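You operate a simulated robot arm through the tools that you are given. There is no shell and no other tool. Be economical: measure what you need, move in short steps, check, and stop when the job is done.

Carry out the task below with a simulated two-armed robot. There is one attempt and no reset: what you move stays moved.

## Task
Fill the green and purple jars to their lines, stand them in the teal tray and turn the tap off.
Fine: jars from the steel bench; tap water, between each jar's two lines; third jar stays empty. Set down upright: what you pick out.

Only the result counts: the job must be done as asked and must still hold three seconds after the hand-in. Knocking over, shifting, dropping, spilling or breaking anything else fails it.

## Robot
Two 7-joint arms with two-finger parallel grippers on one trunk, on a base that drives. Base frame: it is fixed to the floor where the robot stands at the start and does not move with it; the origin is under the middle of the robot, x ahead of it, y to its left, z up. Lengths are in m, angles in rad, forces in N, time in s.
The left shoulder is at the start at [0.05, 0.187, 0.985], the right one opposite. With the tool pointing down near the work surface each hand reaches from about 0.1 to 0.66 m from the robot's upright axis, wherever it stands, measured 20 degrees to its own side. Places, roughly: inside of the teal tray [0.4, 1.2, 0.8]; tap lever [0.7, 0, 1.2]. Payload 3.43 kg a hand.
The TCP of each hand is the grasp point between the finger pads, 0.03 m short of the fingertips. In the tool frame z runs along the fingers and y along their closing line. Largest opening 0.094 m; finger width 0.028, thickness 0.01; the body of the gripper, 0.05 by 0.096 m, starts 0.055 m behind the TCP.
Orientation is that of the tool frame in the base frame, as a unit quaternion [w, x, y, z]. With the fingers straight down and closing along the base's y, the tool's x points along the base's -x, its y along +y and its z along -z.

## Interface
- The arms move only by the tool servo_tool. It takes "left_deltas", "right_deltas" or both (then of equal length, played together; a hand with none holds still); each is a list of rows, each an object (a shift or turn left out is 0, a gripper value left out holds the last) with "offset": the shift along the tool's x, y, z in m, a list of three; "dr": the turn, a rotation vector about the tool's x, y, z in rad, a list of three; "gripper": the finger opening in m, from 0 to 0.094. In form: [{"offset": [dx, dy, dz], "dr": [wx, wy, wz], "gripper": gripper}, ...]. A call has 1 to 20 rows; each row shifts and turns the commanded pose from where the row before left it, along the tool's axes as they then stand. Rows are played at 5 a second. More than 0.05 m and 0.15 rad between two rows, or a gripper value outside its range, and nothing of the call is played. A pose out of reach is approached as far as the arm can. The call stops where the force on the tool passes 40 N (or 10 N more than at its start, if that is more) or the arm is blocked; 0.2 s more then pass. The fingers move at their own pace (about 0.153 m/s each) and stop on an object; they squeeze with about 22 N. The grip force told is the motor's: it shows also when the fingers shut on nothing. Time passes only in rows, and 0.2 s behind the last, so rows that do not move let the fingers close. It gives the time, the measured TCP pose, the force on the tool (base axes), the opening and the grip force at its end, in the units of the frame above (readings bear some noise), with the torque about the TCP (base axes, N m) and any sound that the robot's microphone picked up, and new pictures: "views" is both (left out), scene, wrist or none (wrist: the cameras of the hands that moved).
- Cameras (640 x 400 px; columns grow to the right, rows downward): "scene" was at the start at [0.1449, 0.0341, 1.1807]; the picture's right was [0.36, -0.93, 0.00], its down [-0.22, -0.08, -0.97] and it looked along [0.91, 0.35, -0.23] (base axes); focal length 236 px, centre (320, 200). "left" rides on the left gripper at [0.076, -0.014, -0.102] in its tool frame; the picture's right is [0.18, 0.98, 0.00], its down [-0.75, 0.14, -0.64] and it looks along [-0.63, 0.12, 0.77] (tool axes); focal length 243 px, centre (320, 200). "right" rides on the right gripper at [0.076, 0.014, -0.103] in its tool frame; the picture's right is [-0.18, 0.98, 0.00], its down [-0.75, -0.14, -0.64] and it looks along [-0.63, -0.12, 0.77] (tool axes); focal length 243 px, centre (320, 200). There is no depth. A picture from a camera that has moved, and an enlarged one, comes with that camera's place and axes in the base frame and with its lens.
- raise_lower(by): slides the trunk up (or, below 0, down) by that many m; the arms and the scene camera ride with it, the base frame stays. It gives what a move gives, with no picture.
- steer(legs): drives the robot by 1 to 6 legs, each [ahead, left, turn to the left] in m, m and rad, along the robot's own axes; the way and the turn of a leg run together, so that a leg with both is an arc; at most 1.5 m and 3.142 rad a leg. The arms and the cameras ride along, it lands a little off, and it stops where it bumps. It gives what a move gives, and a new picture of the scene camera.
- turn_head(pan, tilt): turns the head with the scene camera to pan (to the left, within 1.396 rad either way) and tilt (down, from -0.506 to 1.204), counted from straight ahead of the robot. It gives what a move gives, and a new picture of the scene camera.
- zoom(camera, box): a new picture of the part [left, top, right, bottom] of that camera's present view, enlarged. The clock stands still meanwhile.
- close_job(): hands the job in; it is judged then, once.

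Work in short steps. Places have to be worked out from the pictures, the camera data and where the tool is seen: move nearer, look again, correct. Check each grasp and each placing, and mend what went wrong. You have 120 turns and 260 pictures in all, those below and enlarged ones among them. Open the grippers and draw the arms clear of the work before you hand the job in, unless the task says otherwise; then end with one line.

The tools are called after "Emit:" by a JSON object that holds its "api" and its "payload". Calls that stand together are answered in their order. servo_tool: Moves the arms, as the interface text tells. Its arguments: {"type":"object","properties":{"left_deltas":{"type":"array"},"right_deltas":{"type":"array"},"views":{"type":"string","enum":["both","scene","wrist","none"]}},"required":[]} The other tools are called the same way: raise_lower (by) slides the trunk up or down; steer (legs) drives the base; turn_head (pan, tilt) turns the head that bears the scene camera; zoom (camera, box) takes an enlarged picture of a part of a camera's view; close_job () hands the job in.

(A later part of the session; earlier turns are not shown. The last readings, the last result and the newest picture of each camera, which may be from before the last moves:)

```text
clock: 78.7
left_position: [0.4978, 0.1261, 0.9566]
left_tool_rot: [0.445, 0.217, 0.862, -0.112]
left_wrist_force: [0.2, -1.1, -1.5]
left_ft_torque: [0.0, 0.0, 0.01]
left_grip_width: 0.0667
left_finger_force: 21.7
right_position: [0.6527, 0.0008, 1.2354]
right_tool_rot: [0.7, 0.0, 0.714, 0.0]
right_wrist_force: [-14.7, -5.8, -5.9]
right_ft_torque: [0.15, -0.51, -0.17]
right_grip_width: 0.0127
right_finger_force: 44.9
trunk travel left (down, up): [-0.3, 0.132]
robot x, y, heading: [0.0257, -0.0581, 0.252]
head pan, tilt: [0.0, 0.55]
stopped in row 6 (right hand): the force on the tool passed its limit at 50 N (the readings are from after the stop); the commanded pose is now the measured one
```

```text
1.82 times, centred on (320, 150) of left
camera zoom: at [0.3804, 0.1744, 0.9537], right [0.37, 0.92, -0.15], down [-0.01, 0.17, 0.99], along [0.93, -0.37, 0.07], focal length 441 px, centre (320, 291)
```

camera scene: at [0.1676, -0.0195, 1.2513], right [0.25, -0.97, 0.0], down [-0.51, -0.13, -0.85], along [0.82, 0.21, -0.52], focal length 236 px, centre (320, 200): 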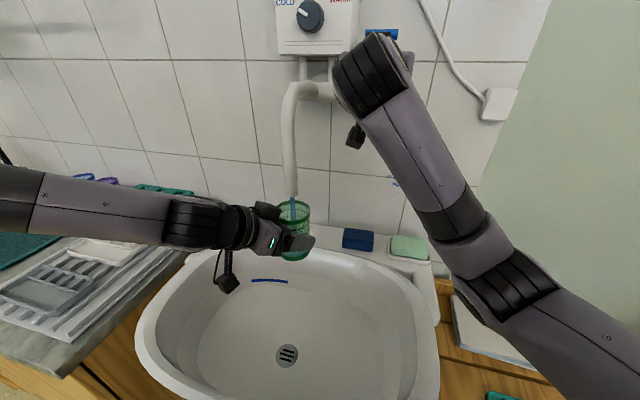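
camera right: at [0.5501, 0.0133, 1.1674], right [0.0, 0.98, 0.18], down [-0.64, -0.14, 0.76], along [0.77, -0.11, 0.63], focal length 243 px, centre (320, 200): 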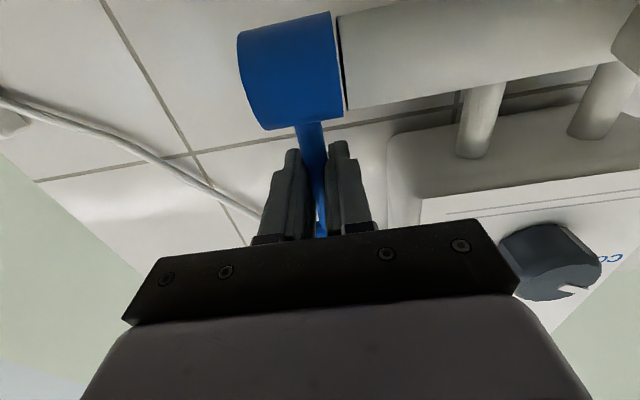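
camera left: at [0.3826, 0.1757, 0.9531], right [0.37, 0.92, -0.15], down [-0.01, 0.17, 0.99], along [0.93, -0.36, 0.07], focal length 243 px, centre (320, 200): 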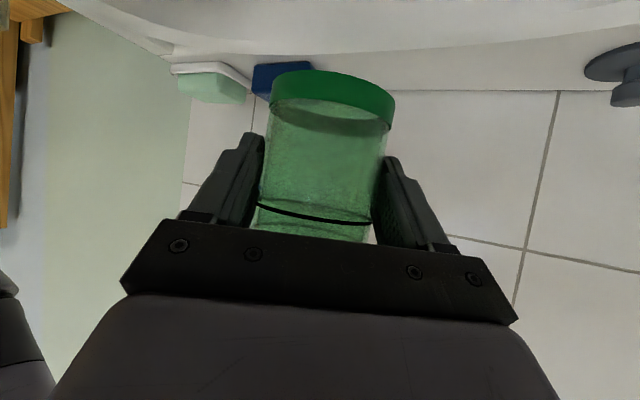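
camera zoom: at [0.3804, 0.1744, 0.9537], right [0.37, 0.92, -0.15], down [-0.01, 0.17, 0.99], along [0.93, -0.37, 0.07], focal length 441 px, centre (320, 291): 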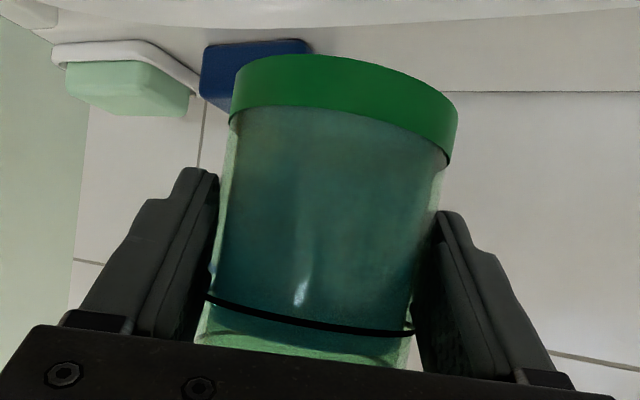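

Level is clearly between the two lines and the flow is off. Releasing the lever and retreating the right hand; then drawing the jar back from the spout.

Emit:
{"api": "servo_tool", "payload": {"right_deltas": [{"gripper": 0.05}, {}, {"offset": [0, 0, -0.03]}, {"offset": [0, 0, -0.04]}, {"offset": [0, 0, -0.04]}, {"offset": [0, 0, -0.04]}, {}], "left_deltas": [{}, {}, {"offset": [0.012, 0.012, -0.015]}, {"offset": [0.012, 0.012, -0.015]}, {"offset": [0.012, 0.012, -0.015]}, {"offset": [0.012, 0.012, -0.015]}, {}], "views": "both"}}

```text
clock: 80.5
left_position: [0.4564, 0.2062, 0.9511]
left_tool_rot: [0.444, 0.216, 0.862, -0.113]
left_wrist_force: [-1.2, 0.0, -1.8]
left_ft_torque: [0.01, 0.0, 0.0]
left_grip_width: 0.0668
left_finger_force: 22.5
right_position: [0.5202, -0.0207, 1.2412]
right_tool_rot: [0.707, 0.017, 0.706, -0.032]
right_wrist_force: [-0.5, -0.1, -0.2]
right_ft_torque: [0.05, -0.01, 0.02]
right_grip_width: 0.0499
right_finger_force: 0.0
trunk travel left (down, up): [-0.3, 0.132]
robot x, y, heading: [0.0211, -0.0602, 0.258]
head pan, tilt: [0.0, 0.55]
stopped in row 7 (right hand): the arm was blocked; the commanded pose is now the measured one
camera scene: at [0.1669, -0.0202, 1.2515], right [0.25, -0.97, 0.0], down [-0.51, -0.13, -0.85], along [0.83, 0.21, -0.52], focal length 236 px, centre (320, 200)
camera right: at [0.4199, -0.0019, 1.1658], right [0.07, 0.98, 0.16], down [-0.65, -0.08, 0.76], along [0.76, -0.16, 0.63], focal length 243 px, centre (320, 200)
camera left: at [0.3378, 0.2539, 0.9489], right [0.37, 0.92, -0.15], down [-0.01, 0.17, 0.99], along [0.93, -0.36, 0.07], focal length 243 px, centre (320, 200)
```

scene: 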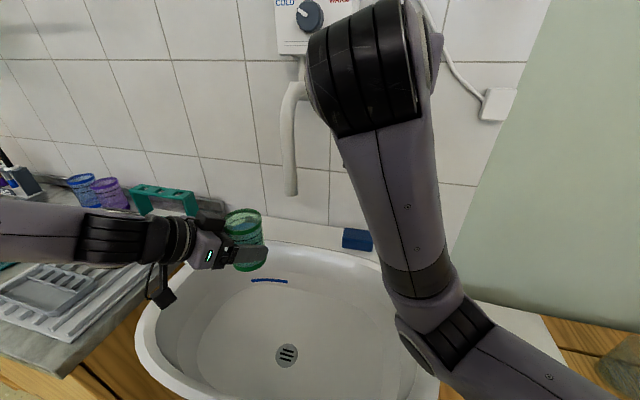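
right: 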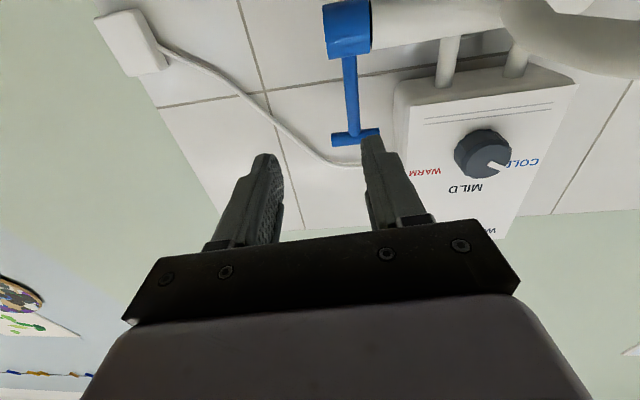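
left: 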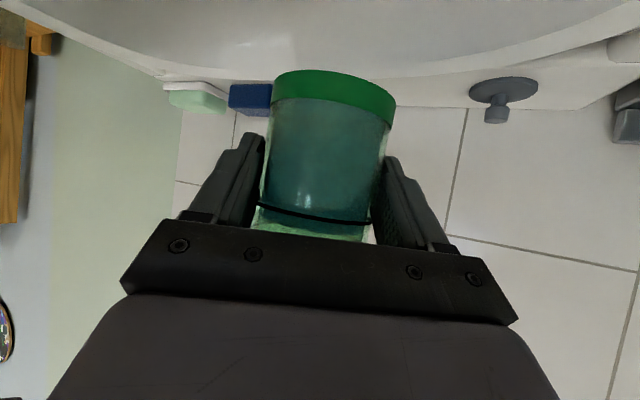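

Lever upright, no stream. Driving the filled jar to the bench in front of the tray.

Emit:
{"api": "steer", "payload": {"legs": [[-0.22, 0, 0], [0, 0, -0.25], [0, 1.08, 0]]}}

Emit:
{"api": "turn_head", "payload": {"pan": 0.25, "tilt": 0.6}}

```text
clock: 92.3
left_position: [0.275, 1.1134, 0.9515]
left_tool_rot: [0.429, 0.314, 0.831, -0.162]
left_wrist_force: [0.6, 0.0, -2.4]
left_ft_torque: [0.02, 0.03, 0.03]
left_grip_width: 0.0664
left_finger_force: 22.2
right_position: [0.2872, 0.8786, 1.2423]
right_tool_rot: [0.698, 0.097, 0.7, -0.114]
right_wrist_force: [0.0, 0.2, 0.2]
right_ft_torque: [0.02, -0.03, 0.03]
right_grip_width: 0.0499
right_finger_force: 0.1
trunk travel left (down, up): [-0.3, 0.132]
robot x, y, heading: [-0.2029, 0.9609, 0.026]
head pan, tilt: [0.0, 0.55]
camera scene: at [-0.0572, 0.9596, 1.2515], right [0.02, -1.0, 0.0], down [-0.52, -0.01, -0.85], along [0.85, 0.02, -0.52], focal length 236 px, centre (320, 200)
```

scene: 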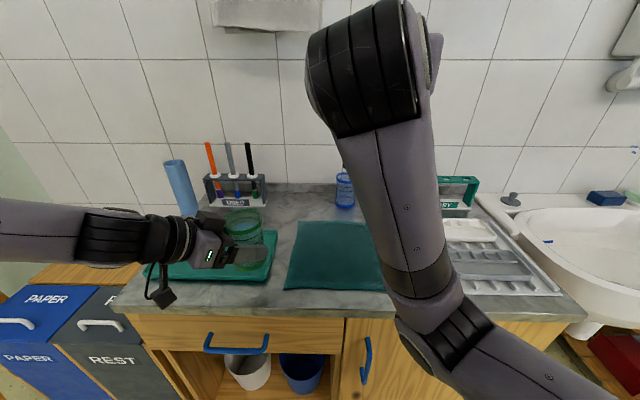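

```text
clock: 93.1
left_position: [0.2752, 1.1137, 0.9519]
left_tool_rot: [0.429, 0.314, 0.831, -0.163]
left_wrist_force: [0.2, -0.5, -1.9]
left_ft_torque: [0.0, 0.04, 0.03]
left_grip_width: 0.0664
left_finger_force: 22.0
right_position: [0.2873, 0.8775, 1.2417]
right_tool_rot: [0.698, 0.099, 0.7, -0.115]
right_wrist_force: [0.4, -0.7, -0.1]
right_ft_torque: [0.0, 0.01, 0.01]
right_grip_width: 0.0498
right_finger_force: 0.0
trunk travel left (down, up): [-0.3, 0.132]
robot x, y, heading: [-0.2063, 0.9565, 0.018]
head pan, tilt: [0.25, 0.6]
camera scene: at [-0.0618, 0.9812, 1.247], right [0.27, -0.96, 0.0], down [-0.54, -0.15, -0.83], along [0.79, 0.22, -0.56], focal length 236 px, centre (320, 200)
```

scene: 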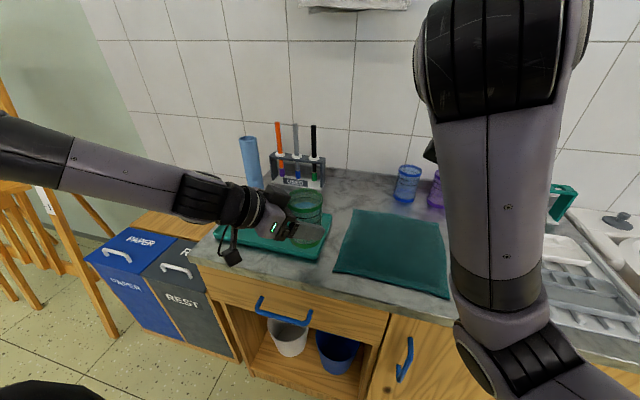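

Tray spans about x 0.295–0.465, y 1.095–1.363. Unyawing the hand and moving above [0.38, 1.29].

Emit:
{"api": "servo_tool", "payload": {"left_deltas": [{"dr": [-0.118, 0, -0.0835]}, {"dr": [-0.118, 0, -0.0835]}, {"dr": [-0.118, 0, -0.0835]}, {"dr": [-0.118, 0, -0.0835]}, {"dr": [-0.118, 0, -0.0835]}, {"offset": [-0.0121, 0.0352, 0.0172]}, {"offset": [-0.0121, 0.0352, 0.0172]}, {"offset": [-0.0121, 0.0352, 0.0172]}, {"offset": [-0.0121, 0.0352, 0.0172]}, {"offset": [-0.0121, 0.0352, 0.0172]}, {}]}}

```text
clock: 95.5
left_position: [0.3832, 1.2899, 0.9506]
left_tool_rot: [0.459, 0.0, 0.889, 0.0]
left_wrist_force: [-1.0, -0.7, -2.6]
left_ft_torque: [0.02, 0.03, 0.0]
left_grip_width: 0.0667
left_finger_force: 22.2
right_position: [0.288, 0.8774, 1.2418]
right_tool_rot: [0.699, 0.098, 0.7, -0.113]
right_wrist_force: [-0.5, 0.0, 0.4]
right_ft_torque: [0.0, 0.01, 0.01]
right_grip_width: 0.0502
right_finger_force: 0.0
trunk travel left (down, up): [-0.3, 0.132]
robot x, y, heading: [-0.205, 0.9532, 0.024]
head pan, tilt: [0.25, 0.6]
camera scene: at [-0.0618, 0.9813, 1.247], right [0.27, -0.96, 0.0], down [-0.54, -0.15, -0.82], along [0.79, 0.22, -0.57], focal length 236 px, centre (320, 200)
camera left: at [0.2558, 1.2754, 0.9492], right [-0.11, 0.98, -0.15], down [-0.09, 0.14, 0.99], along [0.99, 0.12, 0.07], focal length 243 px, centre (320, 200)
```

scene: 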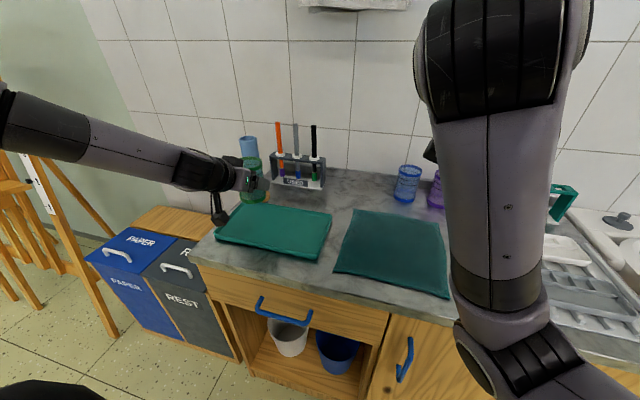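
left: 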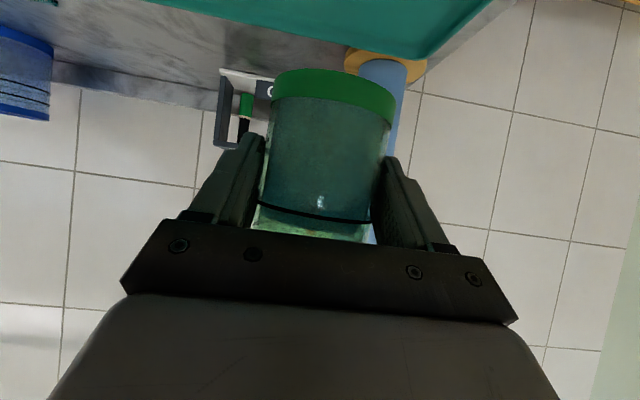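

Tray seen at x 0.285–0.455, y 1.09–1.36. Lowering the jar to ≈10 mm above the tray floor.

Emit:
{"api": "servo_tool", "payload": {"left_deltas": [{"offset": [0.028, 0, 0.016]}, {"offset": [0.0272, 0, 0.0145]}, {}]}}

Emit:
{"api": "zoom", "payload": {"camera": "scene", "box": [190, 140, 350, 270]}}

```text
clock: 96.3
left_position: [0.3751, 1.2906, 0.8869]
left_tool_rot: [0.458, 0.0, 0.889, -0.001]
left_wrist_force: [0.7, -0.3, -2.5]
left_ft_torque: [-0.02, 0.02, 0.03]
left_grip_width: 0.0665
left_finger_force: 22.0
right_position: [0.2883, 0.8785, 1.2435]
right_tool_rot: [0.698, 0.098, 0.7, -0.114]
right_wrist_force: [0.3, -0.2, 0.0]
right_ft_torque: [0.02, 0.02, 0.01]
right_grip_width: 0.0497
right_finger_force: 0.1
trunk travel left (down, up): [-0.3, 0.132]
robot x, y, heading: [-0.2049, 0.9581, 0.027]
head pan, tilt: [0.25, 0.6]
camera scene: at [-0.0618, 0.9813, 1.247], right [0.27, -0.96, 0.0], down [-0.54, -0.15, -0.82], along [0.79, 0.22, -0.57], focal length 236 px, centre (320, 200)
camera left: at [0.2488, 1.2762, 0.8857], right [-0.11, 0.98, -0.15], down [-0.09, 0.14, 0.99], along [0.99, 0.12, 0.07], focal length 243 px, centre (320, 200)
```

scene: 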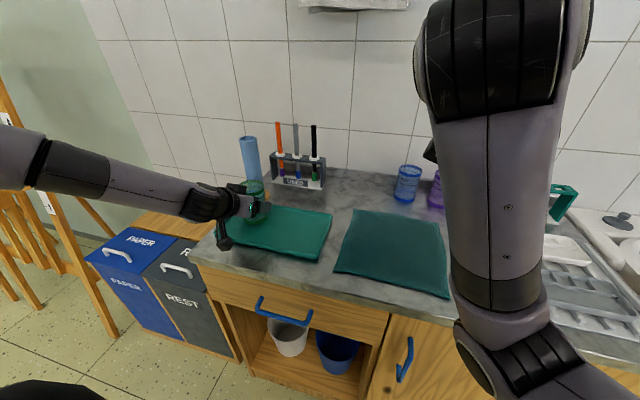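
left: 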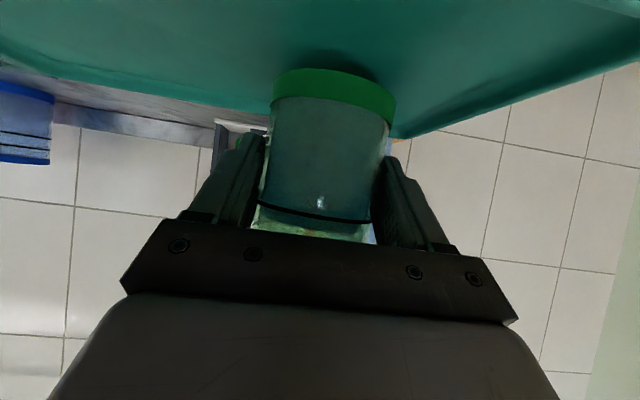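

```text
3.08 times, centred on (270, 205) of scene
camera zoom: at [-0.0618, 0.9813, 1.247], right [0.27, -0.96, 0.0], down [-0.54, -0.15, -0.82], along [0.79, 0.22, -0.57], focal length 726 px, centre (474, 185)
```

zoom: 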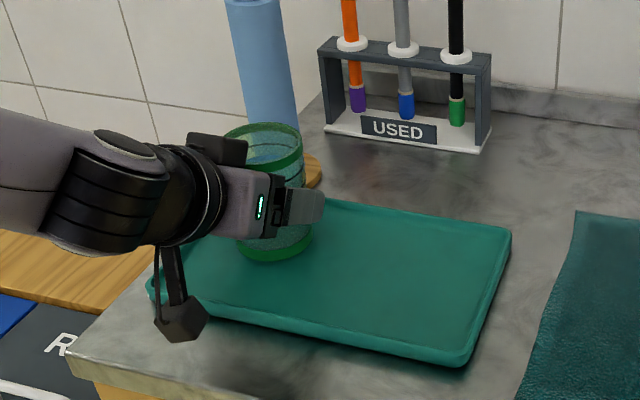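

Jar is inside the tray area. Lowering in small steps until contact shows in the force.

Emit:
{"api": "servo_tool", "payload": {"left_deltas": [{"offset": [0.0033, 0, 0.0023]}, {"offset": [0.0033, 0, 0.0023]}, {}], "views": "none"}}

```text
clock: 97.1
left_position: [0.3745, 1.2897, 0.8801]
left_tool_rot: [0.459, 0.001, 0.889, -0.001]
left_wrist_force: [-0.5, 0.6, -2.2]
left_ft_torque: [0.01, 0.02, 0.01]
left_grip_width: 0.0667
left_finger_force: 21.8
right_position: [0.2882, 0.8786, 1.2413]
right_tool_rot: [0.699, 0.098, 0.7, -0.113]
right_wrist_force: [0.3, 0.1, 0.0]
right_ft_torque: [0.03, 0.03, -0.01]
right_grip_width: 0.0498
right_finger_force: 0.1
trunk travel left (down, up): [-0.3, 0.132]
robot x, y, heading: [-0.2075, 0.9567, 0.027]
head pan, tilt: [0.25, 0.6]
```

Emit:
{"api": "servo_tool", "payload": {"left_deltas": [{"offset": [0.0025, 0, 0.0017]}, {}], "views": "none"}}

```text
clock: 97.7
left_position: [0.375, 1.2884, 0.8804]
left_tool_rot: [0.46, 0.0, 0.888, 0.0]
left_wrist_force: [-0.9, 0.4, 4.6]
left_ft_torque: [-0.16, -0.03, 0.02]
left_grip_width: 0.0664
left_finger_force: 21.7
right_position: [0.2883, 0.8778, 1.242]
right_tool_rot: [0.699, 0.098, 0.7, -0.113]
right_wrist_force: [-0.3, -0.9, 0.0]
right_ft_torque: [0.0, -0.01, 0.05]
right_grip_width: 0.0499
right_finger_force: 0.0
trunk travel left (down, up): [-0.3, 0.132]
robot x, y, heading: [-0.2037, 0.957, 0.017]
head pan, tilt: [0.25, 0.6]
```

Contact under the jar (force +4.6 N). Check visually before releasing.

Emit:
{"api": "zoom", "payload": {"camera": "scene", "box": [200, 160, 300, 260]}}

Emit:
{"api": "zoom", "payload": {"camera": "left", "box": [200, 20, 460, 200]}}

```text
4.00 times, centred on (250, 210) of scene
camera zoom: at [-0.0624, 0.9811, 1.2472], right [0.27, -0.96, 0.0], down [-0.54, -0.15, -0.83], along [0.79, 0.22, -0.56], focal length 944 px, centre (600, 160)
```

zoom: 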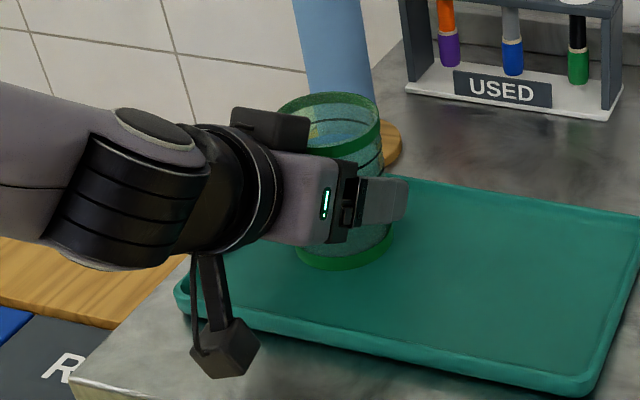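

```text
2.22 times, centred on (330, 110) of left
camera zoom: at [0.2486, 1.2756, 0.876], right [-0.11, 0.98, -0.15], down [-0.09, 0.14, 0.99], along [0.99, 0.12, 0.07], focal length 539 px, centre (298, 400)
```

zoom: 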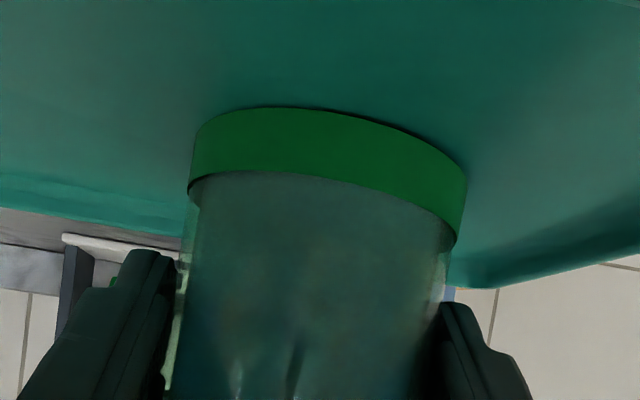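

Seated. Releasing the jar and backing out along the tool axis.

Emit:
{"api": "servo_tool", "payload": {"left_deltas": [{"gripper": 0.07}, {"gripper": 0.08}, {"gripper": 0.094}, {}, {"offset": [0, 0, -0.04]}, {"offset": [0, 0, -0.04]}, {"offset": [0, 0, -0.04]}, {"offset": [0, 0, -0.02]}]}}

Emit:
{"api": "zoom", "payload": {"camera": "scene", "box": [200, 140, 340, 260]}}

```text
clock: 99.5
left_position: [0.2591, 1.2893, 0.96]
left_tool_rot: [0.459, 0.001, 0.888, 0.0]
left_wrist_force: [0.1, -0.2, 0.6]
left_ft_torque: [0.01, 0.01, -0.01]
left_grip_width: 0.0942
left_finger_force: 0.0
right_position: [0.2886, 0.8772, 1.2428]
right_tool_rot: [0.699, 0.098, 0.7, -0.114]
right_wrist_force: [-0.8, -0.4, -0.1]
right_ft_torque: [0.02, 0.0, -0.01]
right_grip_width: 0.05
right_finger_force: 0.1
trunk travel left (down, up): [-0.3, 0.132]
robot x, y, heading: [-0.2052, 0.9597, 0.022]
head pan, tilt: [0.25, 0.6]
camera scene: at [-0.0622, 0.9812, 1.247], right [0.27, -0.96, 0.0], down [-0.54, -0.15, -0.83], along [0.79, 0.22, -0.56], focal length 236 px, centre (320, 200)
camera left: at [0.1322, 1.2748, 0.9581], right [-0.1, 0.98, -0.15], down [-0.09, 0.14, 0.99], along [0.99, 0.12, 0.07], focal length 243 px, centre (320, 200)
```

scene: 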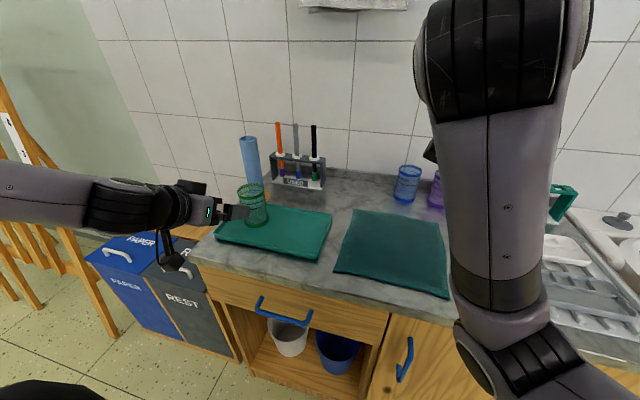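
left: 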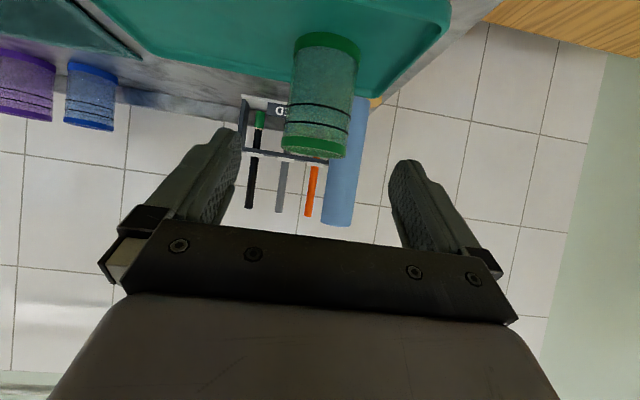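

```text
3.33 times, centred on (270, 200) of scene
camera zoom: at [-0.0622, 0.9812, 1.247], right [0.27, -0.96, 0.0], down [-0.54, -0.15, -0.83], along [0.79, 0.22, -0.56], focal length 786 px, centre (487, 200)
```

zoom: 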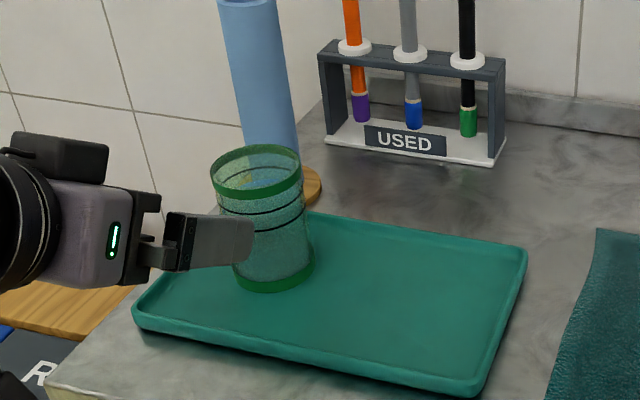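

Green stands upright in the tray. Check its level closely.

Emit:
{"api": "zoom", "payload": {"camera": "left", "box": [270, 20, 380, 170]}}

Emit:
{"api": "zoom", "payload": {"camera": "scene", "box": [230, 175, 280, 235]}}

```text
2.67 times, centred on (325, 95) of left
camera zoom: at [0.1322, 1.2748, 0.9581], right [-0.1, 0.98, -0.15], down [-0.09, 0.14, 0.99], along [0.99, 0.12, 0.07], focal length 647 px, centre (307, 480)
```

zoom: 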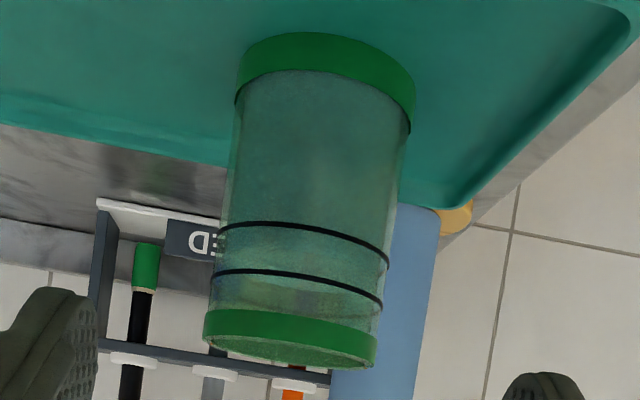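

```text
6.67 times, centred on (255, 205) of scene
camera zoom: at [-0.0622, 0.9812, 1.247], right [0.27, -0.96, 0.0], down [-0.54, -0.15, -0.83], along [0.79, 0.22, -0.56], focal length 1572 px, centre (753, 167)
```

zoom: 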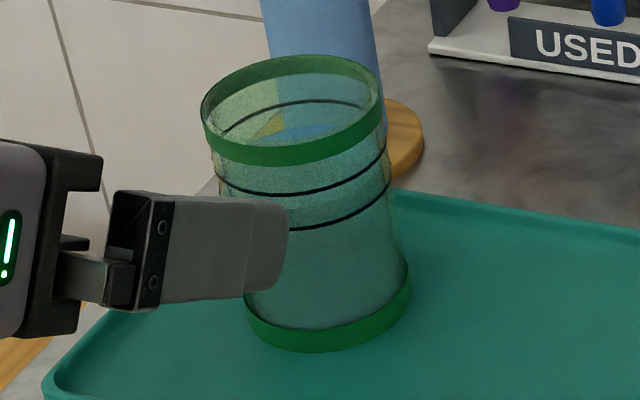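

Level sits between the lines. Raising the left hand and driving to the purple jar, turned right as before.

Emit:
{"api": "servo_tool", "payload": {"left_deltas": [{"offset": [-0.029, 0, -0.0202]}, {"offset": [-0.029, 0, -0.0202]}, {}], "views": "none"}}

Emit:
{"api": "steer", "payload": {"legs": [[0, -0.3, -0.02], [0, 0, -0.5], [0.1, 0.055, 0]]}}

```text
clock: 100.3
left_position: [0.2594, 1.2904, 1.03]
left_tool_rot: [0.459, 0.0, 0.889, -0.001]
left_wrist_force: [0.7, -0.2, 0.5]
left_ft_torque: [-0.01, -0.04, -0.02]
left_grip_width: 0.0939
left_finger_force: 0.1
right_position: [0.2888, 0.8779, 1.2413]
right_tool_rot: [0.699, 0.098, 0.7, -0.114]
right_wrist_force: [-0.2, -0.3, 0.5]
right_ft_torque: [0.01, 0.01, -0.01]
right_grip_width: 0.0502
right_finger_force: 0.0
trunk travel left (down, up): [-0.3, 0.132]
robot x, y, heading: [-0.2041, 0.953, 0.022]
head pan, tilt: [0.25, 0.6]
```

```text
clock: 105.7
left_position: [0.483, 0.7165, 1.0302]
left_tool_rot: [0.443, 0.23, 0.858, -0.119]
left_wrist_force: [0.3, 0.0, -1.0]
left_ft_torque: [-0.01, 0.0, -0.06]
left_grip_width: 0.0941
left_finger_force: 0.0
right_position: [0.3012, 0.3437, 1.2434]
right_tool_rot: [0.645, 0.275, 0.651, -0.29]
right_wrist_force: [0.0, -0.5, -0.5]
right_ft_torque: [-0.01, 0.02, -0.03]
right_grip_width: 0.0497
right_finger_force: 0.1
trunk travel left (down, up): [-0.3, 0.132]
robot x, y, heading: [-0.0882, 0.6588, -0.499]
head pan, tilt: [0.25, 0.6]
camera scene: at [0.0485, 0.6082, 1.2469], right [-0.25, -0.97, 0.0], down [-0.55, 0.14, -0.82], along [0.8, -0.2, -0.57], focal length 236 px, centre (320, 200)
```

scene: 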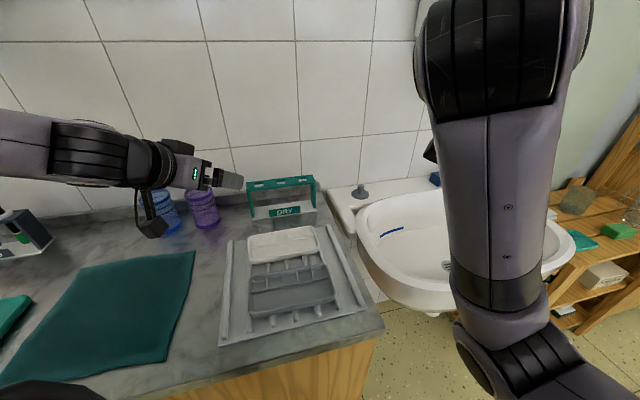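

Purple base ≈[0.62, 0.793]. Unyawing, aligning y and lowering in front of it.

Emit:
{"api": "servo_tool", "payload": {"left_deltas": [{"dr": [-0.107, 0, -0.0756]}, {"dr": [-0.107, 0, -0.0756]}, {"dr": [-0.107, 0, -0.0756]}, {"dr": [-0.107, 0, -0.0756]}, {"offset": [0, 0.0375, 0]}, {"offset": [0, 0.0375, 0]}, {"offset": [0.032, 0, 0.0241]}, {"offset": [0.032, 0, 0.0241]}, {"offset": [0.032, 0, 0.0241]}, {"offset": [0.032, 0, 0.0241]}, {}]}}

```text
clock: 108.1
left_position: [0.4851, 0.7903, 0.8703]
left_tool_rot: [0.459, -0.001, 0.888, 0.001]
left_wrist_force: [0.1, -0.9, 0.1]
left_ft_torque: [0.04, 0.0, 0.0]
left_grip_width: 0.0939
left_finger_force: 0.1
right_position: [0.2999, 0.344, 1.2419]
right_tool_rot: [0.646, 0.275, 0.651, -0.29]
right_wrist_force: [0.5, -0.6, 0.6]
right_ft_torque: [0.01, 0.0, -0.01]
right_grip_width: 0.0495
right_finger_force: 0.0
trunk travel left (down, up): [-0.3, 0.132]
robot x, y, heading: [-0.0886, 0.6578, -0.496]
head pan, tilt: [0.25, 0.6]
camera scene: at [0.0478, 0.6082, 1.247], right [-0.25, -0.97, 0.0], down [-0.55, 0.14, -0.83], along [0.8, -0.2, -0.56], focal length 236 px, centre (320, 200)
camera left: at [0.3592, 0.7758, 0.8675], right [-0.11, 0.98, -0.15], down [-0.09, 0.14, 0.99], along [0.99, 0.12, 0.07], focal length 243 px, centre (320, 200)
```

scene: 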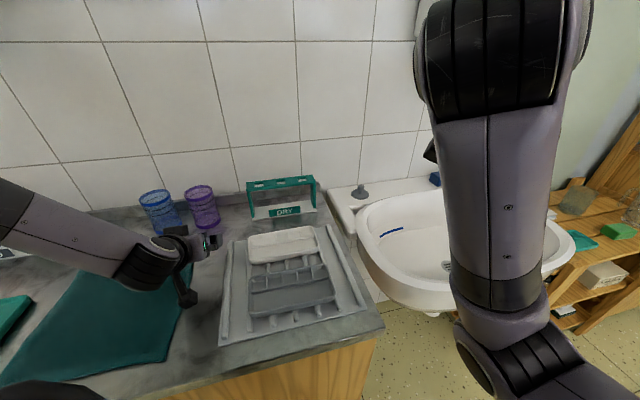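
left: 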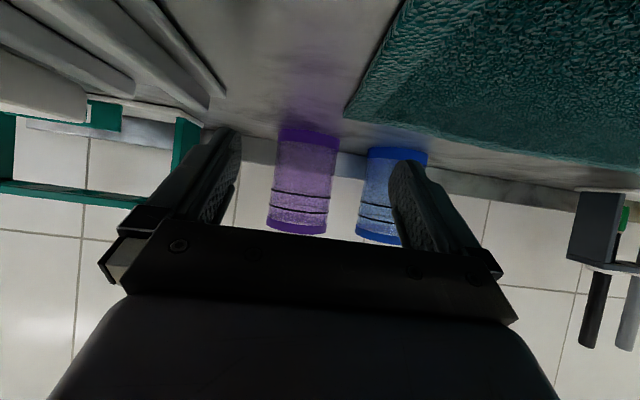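

Aligned; blue's edge is close, so I narrow the opening to 0.084 and advance partly, then look.

Emit:
{"api": "servo_tool", "payload": {"left_deltas": [{"gripper": 0.084}, {"offset": [-0.0167, 0, 0.0237]}, {"offset": [-0.0167, 0, 0.0237]}, {"offset": [-0.0167, 0, 0.0237]}, {}], "views": "wrist"}}

```text
clock: 109.3
left_position: [0.5721, 0.791, 0.8688]
left_tool_rot: [0.459, 0.001, 0.889, 0.0]
left_wrist_force: [-0.1, -0.2, 0.0]
left_ft_torque: [0.02, -0.01, -0.02]
left_grip_width: 0.084
left_finger_force: 0.1
right_position: [0.3005, 0.3437, 1.2417]
right_tool_rot: [0.645, 0.276, 0.65, -0.291]
right_wrist_force: [0.5, -0.1, 0.5]
right_ft_torque: [-0.01, 0.01, -0.02]
right_grip_width: 0.0499
right_finger_force: 0.1
trunk travel left (down, up): [-0.3, 0.132]
robot x, y, heading: [-0.0892, 0.6564, -0.499]
head pan, tilt: [0.25, 0.6]
camera left: at [0.447, 0.7758, 0.8671], right [-0.11, 0.98, -0.15], down [-0.09, 0.14, 0.99], along [0.99, 0.12, 0.07], focal length 243 px, centre (320, 200)
```

left: 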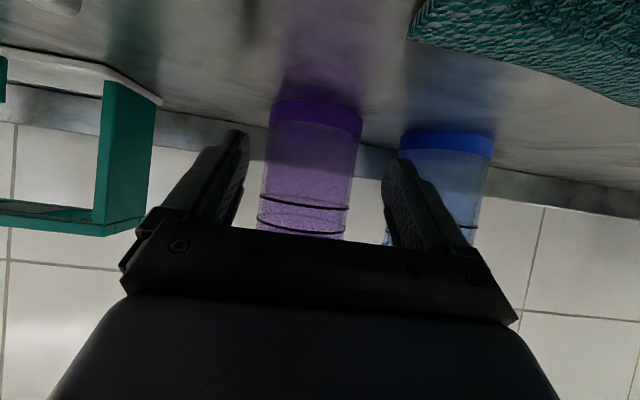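

Clearances look fine. Advancing the remaining 0.058 m and closing.

Emit:
{"api": "servo_tool", "payload": {"left_deltas": [{"offset": [-0.0167, -0.001, 0.0237]}, {"offset": [-0.0167, -0.001, 0.0237]}, {}, {"gripper": 0.05}, {"gripper": 0.04}, {}, {}], "views": "both"}}

```text
clock: 110.9
left_position: [0.6324, 0.7894, 0.8702]
left_tool_rot: [0.458, 0.001, 0.889, 0.0]
left_wrist_force: [1.2, -0.2, 0.8]
left_ft_torque: [0.05, -0.06, -0.03]
left_grip_width: 0.0695
left_finger_force: 22.2
right_position: [0.3004, 0.3453, 1.2412]
right_tool_rot: [0.645, 0.276, 0.65, -0.291]
right_wrist_force: [-0.8, 0.2, -0.1]
right_ft_torque: [0.03, -0.01, 0.0]
right_grip_width: 0.0499
right_finger_force: 0.1
trunk travel left (down, up): [-0.3, 0.132]
robot x, y, heading: [-0.0857, 0.6563, -0.498]
head pan, tilt: [0.25, 0.6]
camera scene: at [0.0478, 0.6082, 1.2471], right [-0.25, -0.97, 0.0], down [-0.55, 0.14, -0.83], along [0.8, -0.2, -0.56], focal length 236 px, centre (320, 200)
camera left: at [0.5048, 0.7755, 0.8682], right [-0.11, 0.98, -0.15], down [-0.09, 0.14, 0.99], along [0.99, 0.12, 0.07], focal length 243 px, centre (320, 200)
```

scene: 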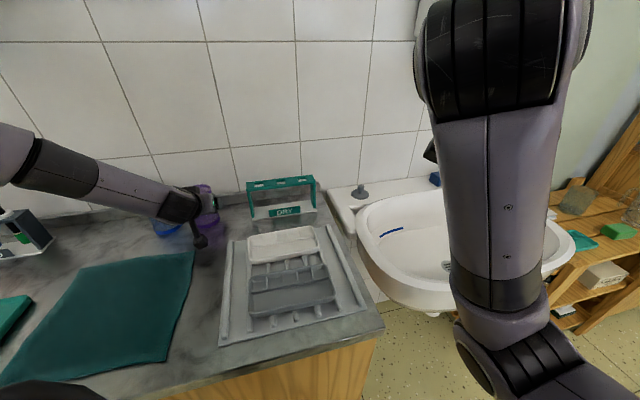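
left: 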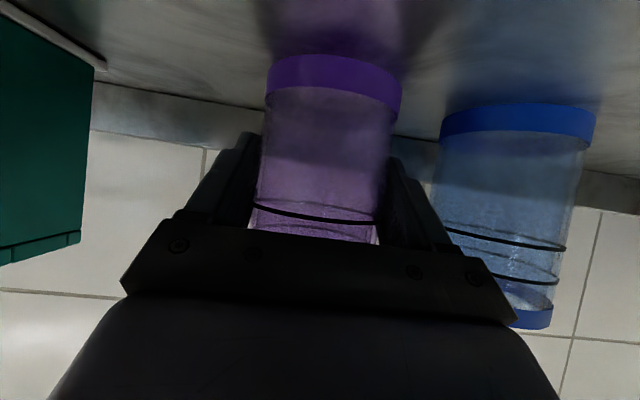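

Purple gripped, blue untouched. Lifting and drawing back.

Emit:
{"api": "servo_tool", "payload": {"left_deltas": [{"offset": [-0.0327, 0, -0.023]}, {"offset": [-0.0327, 0, -0.023]}, {"offset": [-0.0327, 0, -0.023]}, {"offset": [-0.0163, 0, -0.0115]}, {"offset": [0.0231, 0, -0.0327]}, {"offset": [0.0231, 0, -0.0327]}, {"offset": [0.0231, 0, -0.0327]}, {"offset": [0.0231, 0, -0.0327]}, {"offset": [0.0231, 0, -0.0327]}, {}], "views": "both"}}

```text
clock: 113.1
left_position: [0.4367, 0.787, 1.0097]
left_tool_rot: [0.459, 0.0, 0.889, 0.001]
left_wrist_force: [-0.1, 0.6, -0.3]
left_ft_torque: [-0.01, 0.02, 0.01]
left_grip_width: 0.0695
left_finger_force: 22.4
left hand out of reach, approached as far as the arm can: row 9
right_position: [0.3008, 0.3443, 1.2423]
right_tool_rot: [0.645, 0.276, 0.65, -0.291]
right_wrist_force: [-1.1, 0.0, 0.6]
right_ft_torque: [-0.01, -0.01, 0.01]
right_grip_width: 0.0502
right_finger_force: 0.1
trunk travel left (down, up): [-0.3, 0.132]
robot x, y, heading: [-0.0876, 0.6573, -0.495]
head pan, tilt: [0.25, 0.6]
camera scene: at [0.0479, 0.6083, 1.247], right [-0.25, -0.97, 0.0], down [-0.55, 0.14, -0.83], along [0.8, -0.2, -0.56], focal length 236 px, centre (320, 200)
camera left: at [0.3104, 0.7739, 1.0079], right [-0.11, 0.98, -0.15], down [-0.09, 0.14, 0.99], along [0.99, 0.12, 0.07], focal length 243 px, centre (320, 200)
```

scene: 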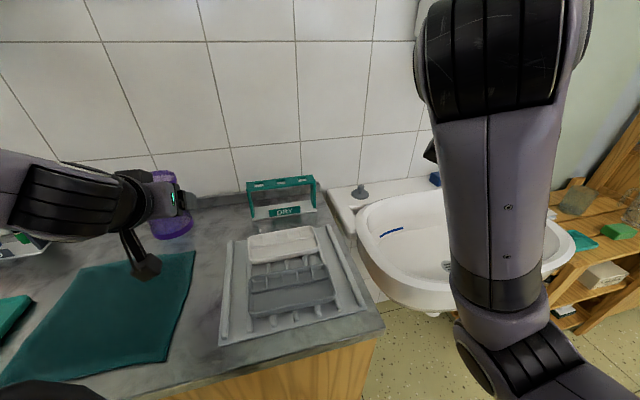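
left: 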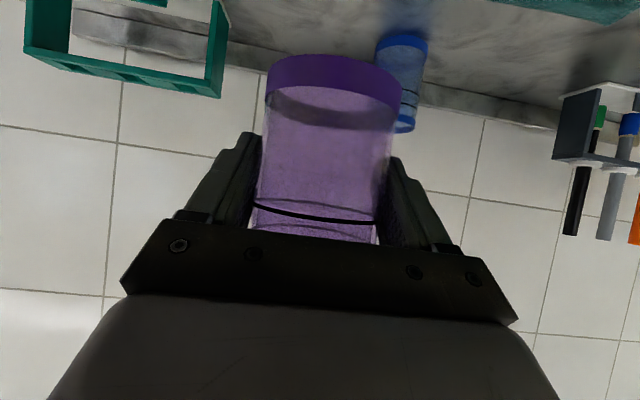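

Driving to the sink pose used before.

Emit:
{"api": "steer", "payload": {"legs": [[0, 0, 0.495], [-0.11, 0, 0], [0, -0.705, 0], [0.22, 0, 0], [0, 0, 0.25]]}}

```text
clock: 124.1
left_position: [0.3245, 0.4003, 1.0099]
left_tool_rot: [0.427, -0.319, 0.83, 0.166]
left_wrist_force: [-0.2, -0.6, -0.4]
left_ft_torque: [-0.03, 0.02, 0.01]
left_grip_width: 0.0693
left_finger_force: 21.9
right_position: [0.5205, -0.0203, 1.2418]
right_tool_rot: [0.707, 0.022, 0.706, -0.037]
right_wrist_force: [0.6, 1.1, -0.1]
right_ft_torque: [-0.03, -0.02, 0.01]
right_grip_width: 0.05
right_finger_force: 0.1
trunk travel left (down, up): [-0.3, 0.132]
robot x, y, heading: [0.0205, -0.0475, 0.242]
head pan, tilt: [0.25, 0.6]
camera scene: at [0.1573, 0.0059, 1.247], right [0.47, -0.88, 0.0], down [-0.5, -0.26, -0.83], along [0.73, 0.39, -0.56], focal length 236 px, centre (320, 200)
```

scene: 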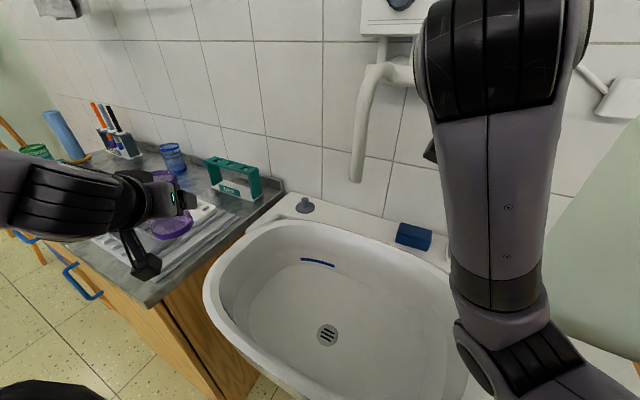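

Well placed. Shifting the hand and yawing inward toward −0.5.

Emit:
{"api": "servo_tool", "payload": {"left_deltas": [{"offset": [0.011, -0.0425, 0.0104]}, {"offset": [0.011, -0.0425, 0.0104]}, {"dr": [0.1121, 0, 0.0792]}, {"dr": [0.1121, 0, 0.0792]}, {"dr": [0.1121, 0, 0.0792]}, {"dr": [0.1121, 0, 0.0792]}, {"dr": [0.1121, 0, 0.0792]}, {"dr": [0.1121, 0, 0.0792]}, {"dr": [0.1121, 0, 0.0792]}, {"dr": [0.1121, 0, 0.0792]}, {"dr": [0.1121, 0, 0.0792]}, {}], "views": "none"}}

Emit:
{"api": "turn_head", "payload": {"pan": 0.0, "tilt": 0.55}}

```text
clock: 126.7
left_position: [0.3856, 0.3404, 0.9799]
left_tool_rot: [0.444, 0.22, 0.861, -0.115]
left_wrist_force: [-0.4, 0.1, -0.9]
left_ft_torque: [-0.01, 0.02, 0.02]
left_grip_width: 0.0698
left_finger_force: 21.8
right_position: [0.5217, -0.022, 1.2412]
right_tool_rot: [0.707, 0.023, 0.706, -0.039]
right_wrist_force: [0.4, 0.0, 0.2]
right_ft_torque: [0.0, 0.0, 0.02]
right_grip_width: 0.0498
right_finger_force: 0.0
trunk travel left (down, up): [-0.3, 0.132]
robot x, y, heading: [0.0222, -0.0516, 0.239]
head pan, tilt: [0.25, 0.6]
```

```text
clock: 127.5
left_position: [0.385, 0.3399, 0.9798]
left_tool_rot: [0.444, 0.219, 0.861, -0.115]
left_wrist_force: [-0.4, 0.2, 0.1]
left_ft_torque: [0.01, -0.01, 0.0]
left_grip_width: 0.0691
left_finger_force: 22.4
right_position: [0.5214, -0.0202, 1.2413]
right_tool_rot: [0.707, 0.023, 0.706, -0.039]
right_wrist_force: [-0.5, 0.2, 1.1]
right_ft_torque: [0.0, 0.03, -0.03]
right_grip_width: 0.0503
right_finger_force: 0.1
trunk travel left (down, up): [-0.3, 0.132]
robot x, y, heading: [0.0249, -0.0483, 0.236]
head pan, tilt: [0.0, 0.55]
camera scene: at [0.1666, -0.0144, 1.2515], right [0.24, -0.97, 0.0], down [-0.51, -0.12, -0.85], along [0.83, 0.2, -0.52], focal length 236 px, centre (320, 200)
```

scene: 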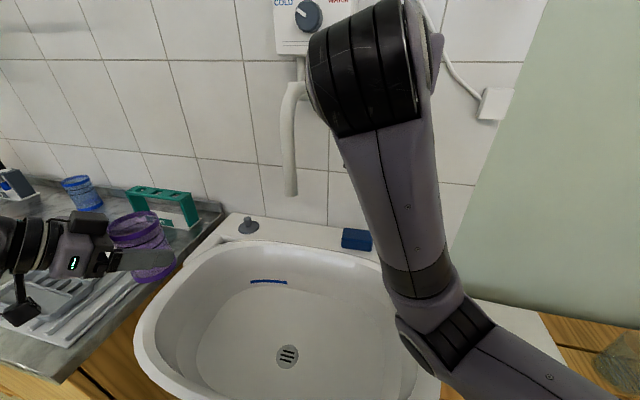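

Moving the jar to the filling spot [0.5005, 0.128, 0.956].

Emit:
{"api": "servo_tool", "payload": {"left_deltas": [{"offset": [-0.0164, -0.0213, 0.0302]}, {"offset": [-0.0164, -0.0213, 0.0302]}, {"offset": [-0.0164, -0.0213, 0.0302]}, {"offset": [-0.0164, -0.0213, 0.0302]}, {"offset": [-0.0164, -0.0213, 0.0302]}, {"offset": [-0.0164, -0.0213, 0.0302]}, {}], "views": "none"}}

Emit:
{"api": "zoom", "payload": {"camera": "scene", "box": [230, 140, 350, 280]}}

Emit:
{"api": "zoom", "payload": {"camera": "right", "box": [0, 0, 640, 400]}}

```text
clock: 129.1
left_position: [0.5035, 0.1269, 0.9579]
left_tool_rot: [0.444, 0.217, 0.862, -0.114]
left_wrist_force: [-0.1, 0.6, -0.4]
left_ft_torque: [-0.01, -0.04, -0.05]
left_grip_width: 0.0692
left_finger_force: 22.6
right_position: [0.5216, -0.0219, 1.2419]
right_tool_rot: [0.707, 0.022, 0.706, -0.039]
right_wrist_force: [-0.5, -0.6, 0.4]
right_ft_torque: [0.03, 0.01, 0.0]
right_grip_width: 0.0501
right_finger_force: 0.0
trunk travel left (down, up): [-0.3, 0.132]
robot x, y, heading: [0.0225, -0.0501, 0.238]
head pan, tilt: [0.0, 0.55]
```

```text
2.86 times, centred on (290, 210) of scene
camera zoom: at [0.1665, -0.0146, 1.2516], right [0.24, -0.97, 0.0], down [-0.51, -0.12, -0.85], along [0.83, 0.2, -0.52], focal length 674 px, centre (406, 171)
```

zoom: 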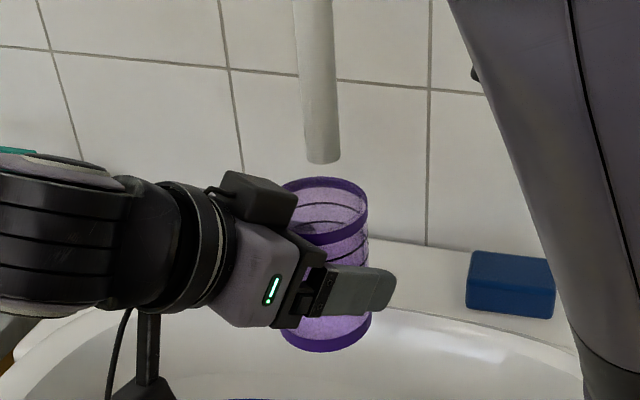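

```text
1.00 times, centred on (320, 200) of right (not enlarged: the box is as wide or as high as the picture)
camera zoom: at [0.4201, -0.0006, 1.1656], right [0.08, 0.98, 0.16], down [-0.65, -0.07, 0.76], along [0.75, -0.17, 0.64], focal length 243 px, centre (320, 200)
```

zoom: 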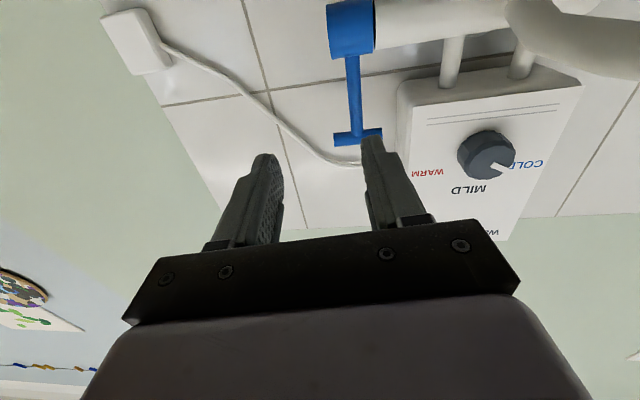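

Jar is centred under the tip. Right hand: correct yaw, align y, and advance onto the stem.

Emit:
{"api": "servo_tool", "payload": {"right_deltas": [{"dr": [-0.08, 0, 0], "gripper": 0.045}, {"offset": [0, 0.0205, 0]}, {"offset": [0, 0, 0.0335]}, {"offset": [0, 0, 0.0335]}, {"offset": [0, 0, 0.0335]}, {"offset": [0, 0, 0.0335]}, {}], "views": "wrist"}}

```text
clock: 130.3
left_position: [0.5029, 0.1269, 0.9566]
left_tool_rot: [0.444, 0.218, 0.862, -0.115]
left_wrist_force: [0.6, 0.2, 0.4]
left_ft_torque: [-0.03, 0.0, -0.03]
left_grip_width: 0.0693
left_finger_force: 21.9
right_position: [0.6248, -0.0211, 1.2342]
right_tool_rot: [0.707, 0.0, 0.706, -0.04]
right_wrist_force: [-15.8, -1.8, -2.3]
right_ft_torque: [0.0, 0.29, 0.3]
right_grip_width: 0.0437
right_finger_force: 0.0
trunk travel left (down, up): [-0.3, 0.132]
robot x, y, heading: [0.0258, -0.0466, 0.242]
head pan, tilt: [0.0, 0.55]
stopped in row 6 (right hand): the force on the tool passed its limit at 92 N (the readings are from after the stop); the commanded pose is now the measured one
camera right: at [0.5214, -0.0062, 1.1573], right [0.06, 0.99, 0.13], down [-0.65, -0.06, 0.76], along [0.76, -0.12, 0.64], focal length 243 px, centre (320, 200)
```

right: 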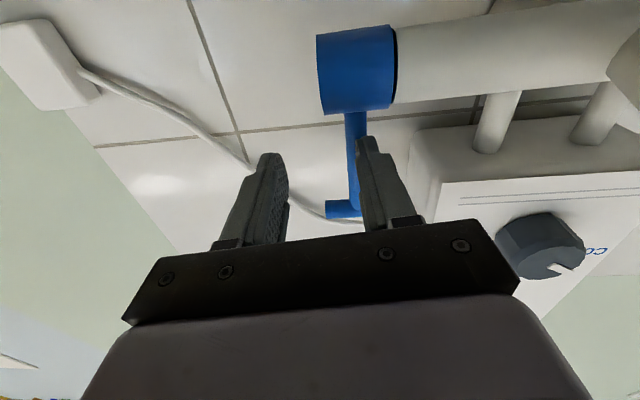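

The left fingertip met the stem because of a small yaw/roll. Backing off, correcting the orientation, and looking.

Emit:
{"api": "servo_tool", "payload": {"right_deltas": [{"offset": [0, 0, -0.03]}, {"offset": [0, 0, -0.03]}, {"dr": [-0.0566, 0, 0.0566]}, {"offset": [-0.007, 0.019, 0]}, {}, {}], "views": "both"}}

```text
clock: 131.9
left_position: [0.504, 0.1278, 0.9563]
left_tool_rot: [0.443, 0.218, 0.862, -0.114]
left_wrist_force: [-0.2, 0.0, -0.4]
left_ft_torque: [0.0, 0.0, 0.02]
left_grip_width: 0.0695
left_finger_force: 22.2
right_position: [0.5838, -0.0216, 1.2322]
right_tool_rot: [0.707, 0.009, 0.706, -0.037]
right_wrist_force: [0.4, 0.3, 0.7]
right_ft_torque: [0.01, -0.04, -0.03]
right_grip_width: 0.0448
right_finger_force: 0.1
trunk travel left (down, up): [-0.3, 0.132]
robot x, y, heading: [0.0193, -0.0506, 0.234]
head pan, tilt: [0.0, 0.55]
stopped in row 6 (right hand): the arm was blocked; the commanded pose is now the measured one
camera scene: at [0.1666, -0.0146, 1.2515], right [0.24, -0.97, 0.0], down [-0.51, -0.12, -0.85], along [0.83, 0.2, -0.52], focal length 236 px, centre (320, 200)
camera right: at [0.4817, -0.0042, 1.1543], right [0.06, 0.99, 0.15], down [-0.65, -0.07, 0.76], along [0.76, -0.14, 0.64], focal length 243 px, centre (320, 200)
```

scene: 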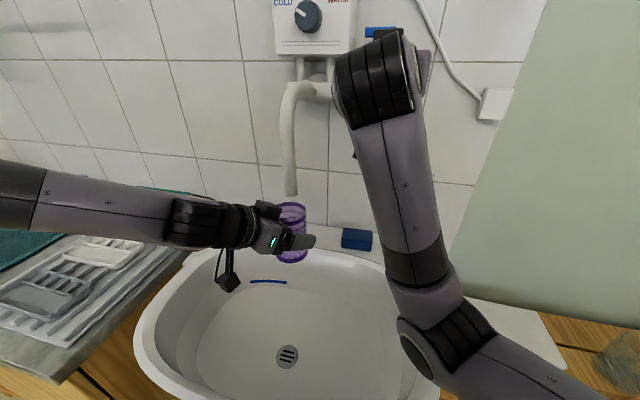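
right: 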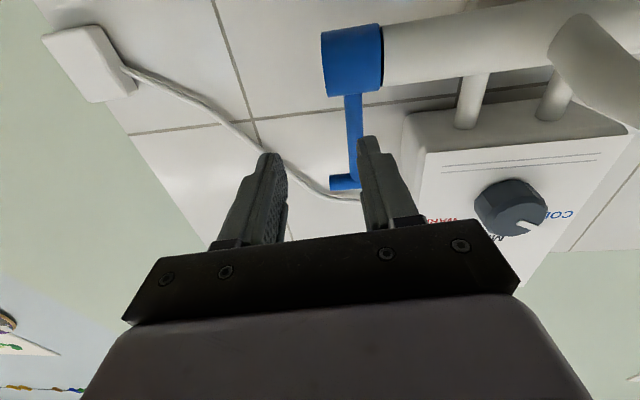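

The right arm didn't follow in y. Testing a pure y shift with the orientation held.

Emit:
{"api": "servo_tool", "payload": {"right_deltas": [{"offset": [-0.004, 0.007, 0]}, {"offset": [-0.004, 0.007, 0]}, {"offset": [0, 0.006, 0]}, {}], "views": "none"}}

```text
clock: 133.1
left_position: [0.5025, 0.1272, 0.9565]
left_tool_rot: [0.443, 0.217, 0.862, -0.113]
left_wrist_force: [-0.1, -0.1, -1.1]
left_ft_torque: [-0.02, 0.0, 0.01]
left_grip_width: 0.0695
left_finger_force: 22.2
right_position: [0.5992, -0.0209, 1.232]
right_tool_rot: [0.708, 0.017, 0.703, -0.067]
right_wrist_force: [0.5, 0.4, 0.1]
right_ft_torque: [0.0, -0.01, 0.0]
right_grip_width: 0.045
right_finger_force: 0.1
trunk travel left (down, up): [-0.3, 0.132]
robot x, y, heading: [0.0238, -0.0474, 0.237]
head pan, tilt: [0.0, 0.55]
stopped in row 4 (right hand): the arm was blocked; the commanded pose is now the measured one
```

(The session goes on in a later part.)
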